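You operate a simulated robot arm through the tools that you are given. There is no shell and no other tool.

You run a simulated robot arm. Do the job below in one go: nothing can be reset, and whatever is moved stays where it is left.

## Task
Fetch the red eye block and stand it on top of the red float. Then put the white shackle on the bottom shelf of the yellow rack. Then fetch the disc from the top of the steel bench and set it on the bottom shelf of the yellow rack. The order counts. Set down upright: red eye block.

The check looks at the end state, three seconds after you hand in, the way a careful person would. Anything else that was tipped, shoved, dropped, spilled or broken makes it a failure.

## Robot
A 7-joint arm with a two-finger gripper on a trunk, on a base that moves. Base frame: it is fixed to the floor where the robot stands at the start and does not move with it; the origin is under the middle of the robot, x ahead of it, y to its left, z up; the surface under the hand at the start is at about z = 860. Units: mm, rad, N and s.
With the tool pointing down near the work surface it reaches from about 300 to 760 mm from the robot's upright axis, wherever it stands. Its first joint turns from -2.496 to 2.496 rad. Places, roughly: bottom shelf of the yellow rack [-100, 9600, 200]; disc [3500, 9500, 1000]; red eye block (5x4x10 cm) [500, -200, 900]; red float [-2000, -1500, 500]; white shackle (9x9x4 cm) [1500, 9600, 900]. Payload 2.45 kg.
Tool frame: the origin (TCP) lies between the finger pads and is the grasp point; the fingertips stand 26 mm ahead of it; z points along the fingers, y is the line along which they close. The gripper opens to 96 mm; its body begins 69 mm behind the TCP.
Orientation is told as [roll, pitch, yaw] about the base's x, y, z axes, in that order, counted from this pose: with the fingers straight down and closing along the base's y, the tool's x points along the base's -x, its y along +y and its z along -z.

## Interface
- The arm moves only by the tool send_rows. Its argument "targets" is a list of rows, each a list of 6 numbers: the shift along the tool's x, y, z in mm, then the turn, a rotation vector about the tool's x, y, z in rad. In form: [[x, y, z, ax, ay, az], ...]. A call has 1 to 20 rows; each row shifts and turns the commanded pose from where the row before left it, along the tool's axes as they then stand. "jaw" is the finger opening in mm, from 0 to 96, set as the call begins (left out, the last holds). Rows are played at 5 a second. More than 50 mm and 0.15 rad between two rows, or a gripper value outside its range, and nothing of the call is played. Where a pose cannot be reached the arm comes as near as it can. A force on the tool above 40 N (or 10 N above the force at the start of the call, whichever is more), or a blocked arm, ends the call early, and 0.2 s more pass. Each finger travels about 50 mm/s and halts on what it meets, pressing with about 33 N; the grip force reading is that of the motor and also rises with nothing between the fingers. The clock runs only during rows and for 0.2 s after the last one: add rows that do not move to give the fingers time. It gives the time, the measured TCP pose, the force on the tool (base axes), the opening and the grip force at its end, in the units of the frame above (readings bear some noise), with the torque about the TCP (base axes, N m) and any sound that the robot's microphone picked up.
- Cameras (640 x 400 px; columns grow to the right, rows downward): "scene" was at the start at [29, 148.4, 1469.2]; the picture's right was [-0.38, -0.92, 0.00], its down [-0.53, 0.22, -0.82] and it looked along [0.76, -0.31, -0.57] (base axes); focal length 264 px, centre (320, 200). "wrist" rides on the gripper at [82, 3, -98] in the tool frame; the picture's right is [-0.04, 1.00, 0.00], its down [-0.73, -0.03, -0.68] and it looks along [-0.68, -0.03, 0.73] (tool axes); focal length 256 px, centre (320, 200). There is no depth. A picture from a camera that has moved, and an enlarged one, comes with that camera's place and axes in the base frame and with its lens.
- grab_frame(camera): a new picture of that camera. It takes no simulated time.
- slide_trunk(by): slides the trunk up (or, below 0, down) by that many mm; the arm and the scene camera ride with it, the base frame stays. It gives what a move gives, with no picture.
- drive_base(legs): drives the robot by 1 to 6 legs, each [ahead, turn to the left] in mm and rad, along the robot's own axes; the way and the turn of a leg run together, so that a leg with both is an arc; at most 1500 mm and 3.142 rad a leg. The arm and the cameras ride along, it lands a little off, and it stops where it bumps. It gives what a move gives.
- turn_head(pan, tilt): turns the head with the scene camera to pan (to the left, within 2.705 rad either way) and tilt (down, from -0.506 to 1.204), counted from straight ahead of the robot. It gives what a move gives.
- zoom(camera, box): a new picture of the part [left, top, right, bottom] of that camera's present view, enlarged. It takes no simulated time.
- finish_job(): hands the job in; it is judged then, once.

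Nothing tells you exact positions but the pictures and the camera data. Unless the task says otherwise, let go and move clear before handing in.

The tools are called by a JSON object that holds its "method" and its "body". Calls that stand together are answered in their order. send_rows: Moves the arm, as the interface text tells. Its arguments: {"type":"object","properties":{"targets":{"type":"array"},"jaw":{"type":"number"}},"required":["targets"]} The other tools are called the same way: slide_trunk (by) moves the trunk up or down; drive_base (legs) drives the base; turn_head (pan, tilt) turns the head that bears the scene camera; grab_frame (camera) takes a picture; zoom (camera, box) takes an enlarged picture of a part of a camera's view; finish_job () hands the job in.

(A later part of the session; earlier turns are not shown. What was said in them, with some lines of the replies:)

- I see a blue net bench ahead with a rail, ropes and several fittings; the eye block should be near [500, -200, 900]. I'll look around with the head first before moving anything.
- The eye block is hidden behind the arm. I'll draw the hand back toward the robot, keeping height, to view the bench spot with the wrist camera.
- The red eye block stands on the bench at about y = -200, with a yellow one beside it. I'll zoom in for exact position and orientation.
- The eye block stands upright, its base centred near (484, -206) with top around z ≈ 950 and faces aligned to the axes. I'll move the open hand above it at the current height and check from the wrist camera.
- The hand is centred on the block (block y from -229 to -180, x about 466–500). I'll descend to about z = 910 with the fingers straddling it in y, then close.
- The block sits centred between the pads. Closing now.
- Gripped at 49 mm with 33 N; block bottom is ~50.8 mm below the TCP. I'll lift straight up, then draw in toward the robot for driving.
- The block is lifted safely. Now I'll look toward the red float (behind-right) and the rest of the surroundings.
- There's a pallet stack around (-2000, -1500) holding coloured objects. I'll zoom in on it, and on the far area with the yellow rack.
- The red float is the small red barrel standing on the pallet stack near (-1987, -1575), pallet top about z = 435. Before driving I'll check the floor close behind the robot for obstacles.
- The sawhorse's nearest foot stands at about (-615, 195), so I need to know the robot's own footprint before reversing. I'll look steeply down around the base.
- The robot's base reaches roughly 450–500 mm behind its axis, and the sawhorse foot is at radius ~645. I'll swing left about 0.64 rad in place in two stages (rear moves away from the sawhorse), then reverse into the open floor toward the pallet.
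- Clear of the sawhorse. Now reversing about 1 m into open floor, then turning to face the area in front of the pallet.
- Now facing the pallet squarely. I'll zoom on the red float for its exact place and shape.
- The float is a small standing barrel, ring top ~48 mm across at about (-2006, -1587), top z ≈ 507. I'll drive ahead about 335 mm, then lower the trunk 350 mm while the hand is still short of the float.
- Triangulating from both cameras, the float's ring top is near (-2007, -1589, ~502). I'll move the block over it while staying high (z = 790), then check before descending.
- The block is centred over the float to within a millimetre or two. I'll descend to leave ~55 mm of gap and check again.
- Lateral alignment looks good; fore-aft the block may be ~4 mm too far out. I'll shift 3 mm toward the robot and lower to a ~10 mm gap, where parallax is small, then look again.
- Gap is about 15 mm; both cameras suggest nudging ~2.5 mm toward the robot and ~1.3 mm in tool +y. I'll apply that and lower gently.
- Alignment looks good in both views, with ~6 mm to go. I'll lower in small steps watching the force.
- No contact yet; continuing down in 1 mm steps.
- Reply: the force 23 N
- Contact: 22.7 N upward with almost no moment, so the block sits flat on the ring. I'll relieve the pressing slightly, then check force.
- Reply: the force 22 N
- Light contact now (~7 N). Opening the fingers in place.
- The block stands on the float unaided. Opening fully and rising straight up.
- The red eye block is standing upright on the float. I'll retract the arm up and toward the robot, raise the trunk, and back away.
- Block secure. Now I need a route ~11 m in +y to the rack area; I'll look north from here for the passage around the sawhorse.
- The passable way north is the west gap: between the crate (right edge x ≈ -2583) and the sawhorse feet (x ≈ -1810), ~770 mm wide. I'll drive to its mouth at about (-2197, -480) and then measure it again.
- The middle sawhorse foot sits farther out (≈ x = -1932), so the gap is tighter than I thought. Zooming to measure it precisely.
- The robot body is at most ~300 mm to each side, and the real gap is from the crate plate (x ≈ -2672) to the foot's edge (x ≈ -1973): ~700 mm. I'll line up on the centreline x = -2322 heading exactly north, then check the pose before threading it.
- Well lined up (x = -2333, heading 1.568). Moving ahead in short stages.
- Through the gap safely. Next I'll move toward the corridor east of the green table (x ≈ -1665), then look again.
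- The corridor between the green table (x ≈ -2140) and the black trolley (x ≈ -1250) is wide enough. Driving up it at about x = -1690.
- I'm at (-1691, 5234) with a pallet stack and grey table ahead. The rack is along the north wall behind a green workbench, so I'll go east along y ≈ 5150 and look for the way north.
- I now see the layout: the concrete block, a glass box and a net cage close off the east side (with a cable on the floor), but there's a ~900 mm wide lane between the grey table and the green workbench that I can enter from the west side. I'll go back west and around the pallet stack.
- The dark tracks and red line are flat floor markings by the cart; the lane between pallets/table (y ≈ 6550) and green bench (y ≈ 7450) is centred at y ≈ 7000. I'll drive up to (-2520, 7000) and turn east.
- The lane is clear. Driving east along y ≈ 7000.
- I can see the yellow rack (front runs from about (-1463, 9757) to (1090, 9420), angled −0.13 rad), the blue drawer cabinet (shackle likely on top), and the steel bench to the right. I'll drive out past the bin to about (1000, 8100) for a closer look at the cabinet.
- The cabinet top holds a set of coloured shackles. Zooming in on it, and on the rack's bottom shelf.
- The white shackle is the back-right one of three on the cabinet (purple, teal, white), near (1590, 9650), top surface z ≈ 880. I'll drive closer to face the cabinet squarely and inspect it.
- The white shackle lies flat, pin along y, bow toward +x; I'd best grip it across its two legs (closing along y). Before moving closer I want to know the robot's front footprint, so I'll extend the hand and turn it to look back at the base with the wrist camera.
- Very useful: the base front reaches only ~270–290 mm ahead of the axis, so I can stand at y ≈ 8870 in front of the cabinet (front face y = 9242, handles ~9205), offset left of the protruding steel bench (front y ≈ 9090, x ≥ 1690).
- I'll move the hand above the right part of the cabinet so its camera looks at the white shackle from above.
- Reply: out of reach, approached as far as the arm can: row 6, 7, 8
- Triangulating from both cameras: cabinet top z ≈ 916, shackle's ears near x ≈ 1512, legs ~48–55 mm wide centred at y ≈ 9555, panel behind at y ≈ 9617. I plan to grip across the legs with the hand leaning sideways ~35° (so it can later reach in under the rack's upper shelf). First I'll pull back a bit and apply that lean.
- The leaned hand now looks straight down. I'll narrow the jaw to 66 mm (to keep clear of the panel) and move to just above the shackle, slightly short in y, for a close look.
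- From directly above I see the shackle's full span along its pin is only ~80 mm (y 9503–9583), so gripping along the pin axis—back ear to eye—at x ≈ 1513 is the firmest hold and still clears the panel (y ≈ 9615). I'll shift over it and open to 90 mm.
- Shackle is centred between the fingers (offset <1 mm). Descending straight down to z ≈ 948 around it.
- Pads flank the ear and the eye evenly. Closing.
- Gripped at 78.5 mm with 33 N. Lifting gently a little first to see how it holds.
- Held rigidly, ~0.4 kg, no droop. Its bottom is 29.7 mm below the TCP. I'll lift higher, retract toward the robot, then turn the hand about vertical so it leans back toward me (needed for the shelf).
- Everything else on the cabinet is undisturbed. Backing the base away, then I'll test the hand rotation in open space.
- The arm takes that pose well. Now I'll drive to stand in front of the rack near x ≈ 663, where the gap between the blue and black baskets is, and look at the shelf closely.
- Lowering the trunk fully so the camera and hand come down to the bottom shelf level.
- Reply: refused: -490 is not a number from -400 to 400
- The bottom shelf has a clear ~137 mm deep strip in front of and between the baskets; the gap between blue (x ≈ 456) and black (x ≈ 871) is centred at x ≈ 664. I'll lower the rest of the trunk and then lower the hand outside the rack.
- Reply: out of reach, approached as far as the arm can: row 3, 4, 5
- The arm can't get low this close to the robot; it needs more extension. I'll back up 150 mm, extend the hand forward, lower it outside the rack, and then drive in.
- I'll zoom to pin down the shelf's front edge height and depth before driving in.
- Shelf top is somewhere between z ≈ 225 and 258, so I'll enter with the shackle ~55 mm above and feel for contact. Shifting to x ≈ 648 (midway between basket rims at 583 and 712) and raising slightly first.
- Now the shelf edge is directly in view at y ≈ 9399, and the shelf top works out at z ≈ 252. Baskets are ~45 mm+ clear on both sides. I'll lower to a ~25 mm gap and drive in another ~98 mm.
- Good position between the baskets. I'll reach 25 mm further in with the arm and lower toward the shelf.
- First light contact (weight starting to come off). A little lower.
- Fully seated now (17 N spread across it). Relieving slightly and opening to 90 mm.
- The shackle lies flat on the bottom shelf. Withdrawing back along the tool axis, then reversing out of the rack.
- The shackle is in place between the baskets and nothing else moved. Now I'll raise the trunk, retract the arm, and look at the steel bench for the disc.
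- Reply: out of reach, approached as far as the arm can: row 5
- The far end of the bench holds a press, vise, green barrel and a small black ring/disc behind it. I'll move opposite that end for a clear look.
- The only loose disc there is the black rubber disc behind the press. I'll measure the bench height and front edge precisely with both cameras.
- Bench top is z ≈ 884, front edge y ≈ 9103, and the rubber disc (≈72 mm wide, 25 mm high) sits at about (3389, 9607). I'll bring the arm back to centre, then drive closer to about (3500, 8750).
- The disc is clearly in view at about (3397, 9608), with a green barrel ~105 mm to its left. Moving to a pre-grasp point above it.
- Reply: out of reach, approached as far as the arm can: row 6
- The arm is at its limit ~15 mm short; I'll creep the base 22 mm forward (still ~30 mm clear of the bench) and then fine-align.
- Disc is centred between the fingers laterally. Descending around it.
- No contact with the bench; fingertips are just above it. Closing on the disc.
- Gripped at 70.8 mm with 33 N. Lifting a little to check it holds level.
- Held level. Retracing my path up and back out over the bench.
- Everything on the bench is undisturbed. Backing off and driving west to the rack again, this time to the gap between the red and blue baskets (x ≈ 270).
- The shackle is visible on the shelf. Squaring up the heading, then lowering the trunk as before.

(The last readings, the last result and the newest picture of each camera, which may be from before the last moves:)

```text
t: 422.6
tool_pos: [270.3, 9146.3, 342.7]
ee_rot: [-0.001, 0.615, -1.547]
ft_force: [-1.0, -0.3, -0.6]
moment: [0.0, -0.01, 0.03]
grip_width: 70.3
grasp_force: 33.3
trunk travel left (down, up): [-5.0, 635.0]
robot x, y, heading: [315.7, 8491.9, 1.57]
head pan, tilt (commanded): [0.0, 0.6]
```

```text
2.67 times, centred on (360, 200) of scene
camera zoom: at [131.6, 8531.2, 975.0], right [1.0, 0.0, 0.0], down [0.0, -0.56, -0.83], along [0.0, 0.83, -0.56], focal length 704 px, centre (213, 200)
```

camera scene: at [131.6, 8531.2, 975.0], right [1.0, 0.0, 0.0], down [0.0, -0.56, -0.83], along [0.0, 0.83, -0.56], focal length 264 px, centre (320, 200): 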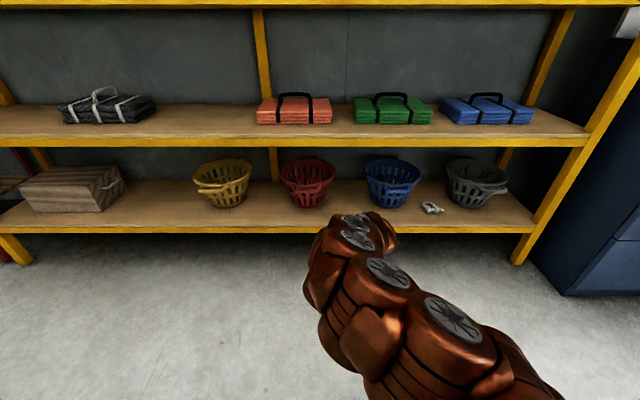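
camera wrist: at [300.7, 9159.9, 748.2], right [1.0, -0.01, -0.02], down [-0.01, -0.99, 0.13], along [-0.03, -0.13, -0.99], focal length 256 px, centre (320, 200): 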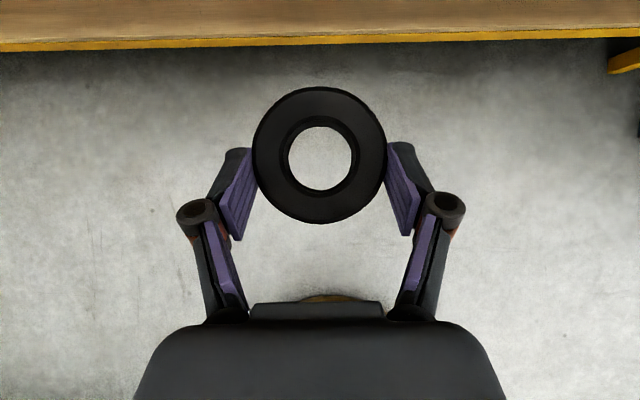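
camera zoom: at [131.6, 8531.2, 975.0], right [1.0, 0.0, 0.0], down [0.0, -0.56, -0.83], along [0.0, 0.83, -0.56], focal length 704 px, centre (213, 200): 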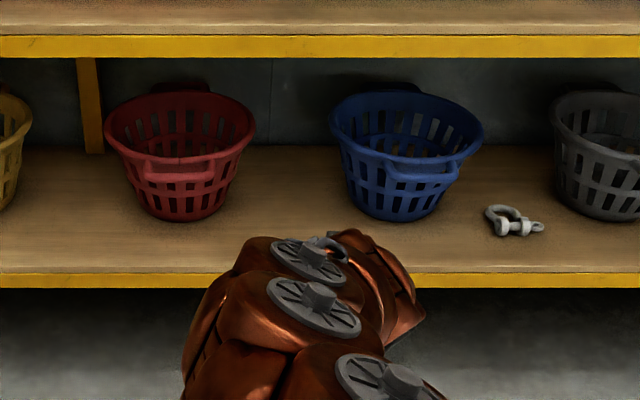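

Clear view: the gap between red and blue baskets is centred at x ≈ 268 and the shackle sits safely to the right. Driving in in stages.

{"method": "drive_base", "body": {"legs": [[190, 0]]}}

{"method": "send_rows", "body": {"targets": [[-10, 0, 14.3, 0, 0, 0], [-9, 0, 12.8, 0, 0, 0], [0, 0, 0, 0, 0, 0]], "jaw": 40}}

{"method": "drive_base", "body": {"legs": [[70, 0]]}}

{"method": "grab_frame", "body": {"camera": "scene"}}

{"method": "grab_frame", "body": {"camera": "wrist"}}

```text
t: 424.1
tool_pos: [267.6, 9342.8, 342.7]
ee_rot: [-0.002, 0.614, -1.543]
ft_force: [-0.5, 0.2, -1.2]
moment: [0.02, -0.05, 0.02]
grip_width: 70.6
grasp_force: 33.0
trunk travel left (down, up): [-5.0, 635.0]
robot x, y, heading: [319.3, 8693.8, 1.579]
head pan, tilt (commanded): [0.0, 0.6]
```

```text
t: 424.9
tool_pos: [266.5, 9343.8, 308.5]
ee_rot: [0.0, 0.613, -1.544]
ft_force: [-0.5, 0.2, -1.6]
moment: [-0.03, -0.01, -0.02]
grip_width: 70.4
grasp_force: 32.5
trunk travel left (down, up): [-5.0, 635.0]
robot x, y, heading: [314.7, 8685.9, 1.574]
head pan, tilt (commanded): [0.0, 0.6]
```

```text
t: 425.9
tool_pos: [266.1, 9413.6, 309.2]
ee_rot: [-0.001, 0.614, -1.545]
ft_force: [-0.5, 0.3, -0.7]
moment: [-0.02, -0.02, -0.06]
grip_width: 70.1
grasp_force: 32.9
trunk travel left (down, up): [-5.0, 635.0]
robot x, y, heading: [313.2, 8759.6, 1.577]
head pan, tilt (commanded): [0.0, 0.6]
```

```text
taken
camera scene: at [130.6, 8795.8, 974.9], right [1.0, 0.01, 0.0], down [0.0, -0.56, -0.83], along [0.0, 0.83, -0.56], focal length 264 px, centre (320, 200)
```

scene: 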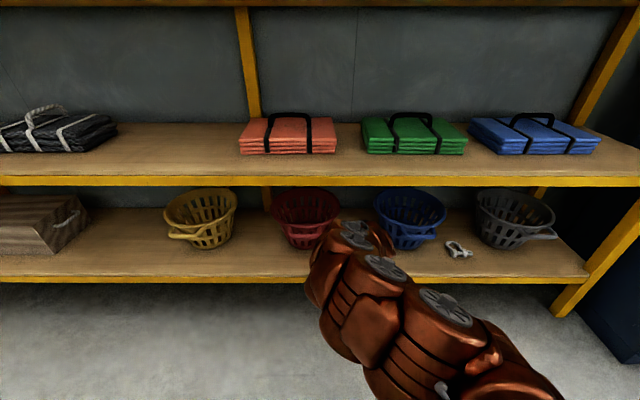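

```text
taken
camera wrist: at [269.0, 9423.1, 436.4], right [1.0, -0.01, -0.02], down [0.0, -0.99, 0.13], along [-0.02, -0.13, -0.99], focal length 256 px, centre (320, 200)
```

wrist: 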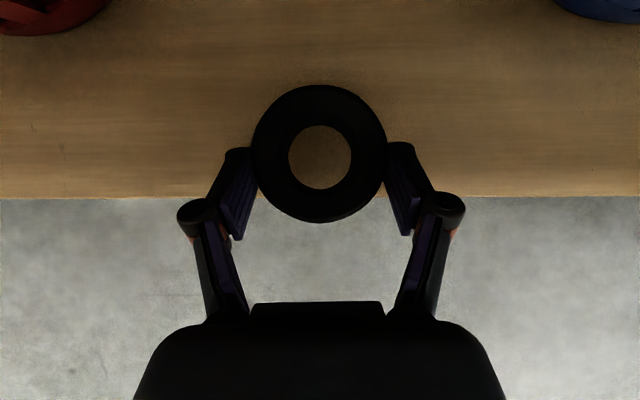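

{"method": "drive_base", "body": {"legs": [[50, 0]]}}

{"method": "send_rows", "body": {"targets": [[4, 1, 2.9, 0, 0, 0], [-5.75, 0, 8.2, 0, 0, 0], [-5.75, 0, 8.2, 0, 0, 0], [-1.15, 0, 1.64, 0, 0, 0], [0, 0, 0, 0, 0, 0]], "jaw": 40}}

{"method": "grab_frame", "body": {"camera": "wrist"}}

```text
t: 426.9
tool_pos: [266.3, 9461.5, 308.0]
ee_rot: [-0.001, 0.612, -1.545]
ft_force: [-0.4, 0.2, -1.6]
moment: [0.0, 0.01, -0.01]
grip_width: 70.2
grasp_force: 33.1
trunk travel left (down, up): [-5.0, 635.0]
robot x, y, heading: [313.4, 8803.9, 1.578]
head pan, tilt (commanded): [0.0, 0.6]
```

```text
t: 428.1
tool_pos: [267.0, 9467.1, 287.0]
ee_rot: [-0.001, 0.611, -1.543]
ft_force: [0.2, 0.1, -0.5]
moment: [0.03, -0.01, -0.04]
grip_width: 70.7
grasp_force: 32.9
trunk travel left (down, up): [-5.0, 635.0]
robot x, y, heading: [317.3, 8806.2, 1.569]
head pan, tilt (commanded): [0.0, 0.6]
```

```text
taken
camera wrist: at [270.1, 9477.1, 413.3], right [1.0, -0.01, -0.02], down [0.0, -0.99, 0.13], along [-0.03, -0.13, -0.99], focal length 256 px, centre (320, 200)
```

wrist: 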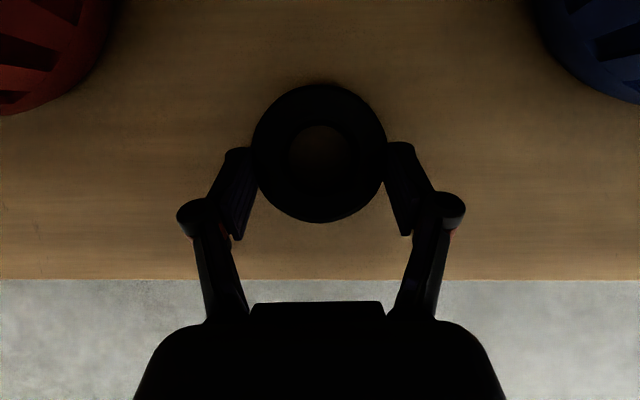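

{"method": "send_rows", "body": {"targets": [[-1.7, 0, 2.45, 0, 0, 0], [-1.7, 0, 2.45, 0, 0, 0], [0, 0, 0, 0, 0, 0]], "jaw": 40}}

{"method": "send_rows", "body": {"targets": [[-0.6, 0, 0.85, 0, 0, 0], [-0.6, 0, 0.85, 0, 0, 0], [0, 0, 0, 0, 0, 0]], "jaw": 40}}

```text
t: 428.9
tool_pos: [266.8, 9468.0, 280.5]
ee_rot: [-0.002, 0.616, -1.546]
ft_force: [-1.7, -2.9, 9.9]
moment: [0.06, -0.28, -0.09]
grip_width: 70.4
grasp_force: 33.4
trunk travel left (down, up): [-5.0, 635.0]
robot x, y, heading: [314.2, 8808.4, 1.571]
head pan, tilt (commanded): [0.0, 0.6]
```

```text
t: 429.7
tool_pos: [267.0, 9468.3, 280.7]
ee_rot: [-0.003, 0.615, -1.545]
ft_force: [-3.7, 2.3, 21.5]
moment: [0.37, -0.59, 0.15]
grip_width: 70.2
grasp_force: 33.4
trunk travel left (down, up): [-5.0, 635.0]
robot x, y, heading: [315.7, 8804.6, 1.574]
head pan, tilt (commanded): [0.0, 0.6]
```

Contact with the shelf (21 N). Relieving slightly and releasing.

{"method": "send_rows", "body": {"targets": [[0.6, 0, -0.85, 0, 0, 0], [0, 0, 0, 0, 0, 0]], "jaw": 40}}

{"method": "send_rows", "body": {"targets": [[0, 0, 0, 0, 0, 0], [0, 0, 0, 0, 0, 0], [0, 0, 0, 0, 0, 0]], "jaw": 80}}

{"method": "grab_frame", "body": {"camera": "wrist"}}

```text
t: 430.3
tool_pos: [266.9, 9466.9, 280.5]
ee_rot: [-0.002, 0.614, -1.544]
ft_force: [-2.9, 11.2, 14.4]
moment: [0.6, -0.39, 0.46]
grip_width: 70.4
grasp_force: 33.0
trunk travel left (down, up): [-5.0, 635.0]
robot x, y, heading: [314.4, 8805.8, 1.575]
head pan, tilt (commanded): [0.0, 0.6]
```

```text
t: 431.1
tool_pos: [267.0, 9467.2, 280.2]
ee_rot: [-0.002, 0.613, -1.546]
ft_force: [0.3, 1.0, 0.2]
moment: [0.01, -0.01, 0.02]
grip_width: 80.0
grasp_force: 0.1
trunk travel left (down, up): [-5.0, 635.0]
robot x, y, heading: [314.2, 8809.5, 1.575]
head pan, tilt (commanded): [0.0, 0.6]
```

```text
taken
camera wrist: at [270.4, 9477.2, 407.1], right [1.0, -0.01, -0.02], down [0.0, -0.99, 0.13], along [-0.03, -0.13, -0.99], focal length 256 px, centre (320, 200)
```

wrist: 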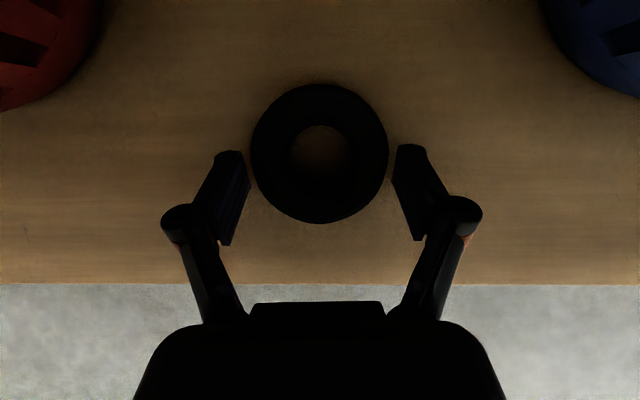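

Released; the disc lies flat on the shelf. Opening further and withdrawing along the tool axis, then backing out.

{"method": "send_rows", "body": {"targets": [[0, 0, 0, 0, 0, 0], [0, 0, -8, 0, 0, 0], [0, 0, -18, 0, 0, 0], [0, 0, -24, 0, 0, 0], [-10, 0, -15, 0, 0, 0], [-20, 0, -15, 0, 0, 0], [0, 0, 0, 0, 0, 0]], "jaw": 94}}

{"method": "drive_base", "body": {"legs": [[-320, 0]]}}

{"method": "grab_frame", "body": {"camera": "scene"}}

{"method": "zoom", "body": {"camera": "scene", "box": [240, 140, 480, 260]}}

```text
t: 432.7
tool_pos: [268.2, 9394.9, 328.9]
ee_rot: [-0.002, 0.612, -1.545]
ft_force: [-0.1, 0.5, 0.5]
moment: [-0.02, 0.01, -0.02]
grip_width: 93.8
grasp_force: 0.0
trunk travel left (down, up): [-5.0, 635.0]
robot x, y, heading: [316.5, 8806.8, 1.575]
head pan, tilt (commanded): [0.0, 0.6]
```

```text
t: 434.8
tool_pos: [270.1, 9069.0, 327.4]
ee_rot: [-0.003, 0.615, -1.548]
ft_force: [0.0, 0.1, -0.1]
moment: [0.0, -0.01, -0.03]
grip_width: 93.9
grasp_force: 0.1
trunk travel left (down, up): [-5.0, 635.0]
robot x, y, heading: [316.0, 8478.3, 1.578]
head pan, tilt (commanded): [0.0, 0.6]
```

```text
taken
camera scene: at [131.4, 8518.5, 974.9], right [1.0, 0.0, 0.0], down [0.0, -0.56, -0.83], along [0.0, 0.83, -0.56], focal length 264 px, centre (320, 200)
```

scene: 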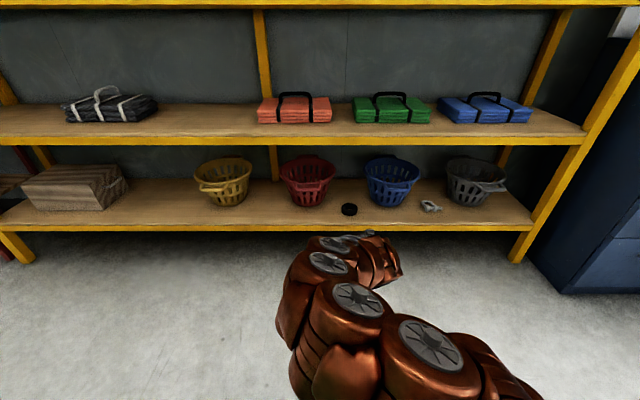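

```text
2.67 times, centred on (360, 200) of scene
camera zoom: at [131.4, 8518.5, 974.9], right [1.0, 0.0, 0.0], down [0.0, -0.56, -0.83], along [0.0, 0.83, -0.56], focal length 704 px, centre (213, 200)
```

zoom: 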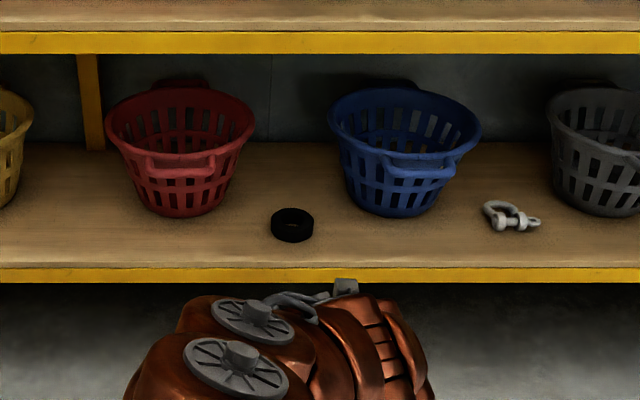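

Both the shackle and the disc rest flat on the yellow rack's bottom shelf. The red eye block was standing upright on the red float when I left it. Nothing else looks disturbed in the pictures I took, and the hand is open and clear of the rack, so I'm handing the job in.

{"method": "finish_job", "body": {}}

```text
The job is handed in.
```

All three items were moved in the order you gave, and the job is handed in; I don't have the result of the check.

- **Red eye block:** it is standing upright on top of the red float. I last saw it just after releasing it and did not go back to look again.
- **White shackle:** it lies flat on the bottom shelf of the yellow rack, between the blue and black baskets.
- **Disc:** it lies flat on the same shelf, between the red and blue baskets. I took "the disc" to be the black rubber disc behind the press, because it was the only loose disc I could see on the steel bench. It was roughly 110 mm from the listed position in each direction, so this is the least certain part.

None of my drives reported a bump, and nothing else looked moved in the pictures I took. The gripper is open and clear of the rack.
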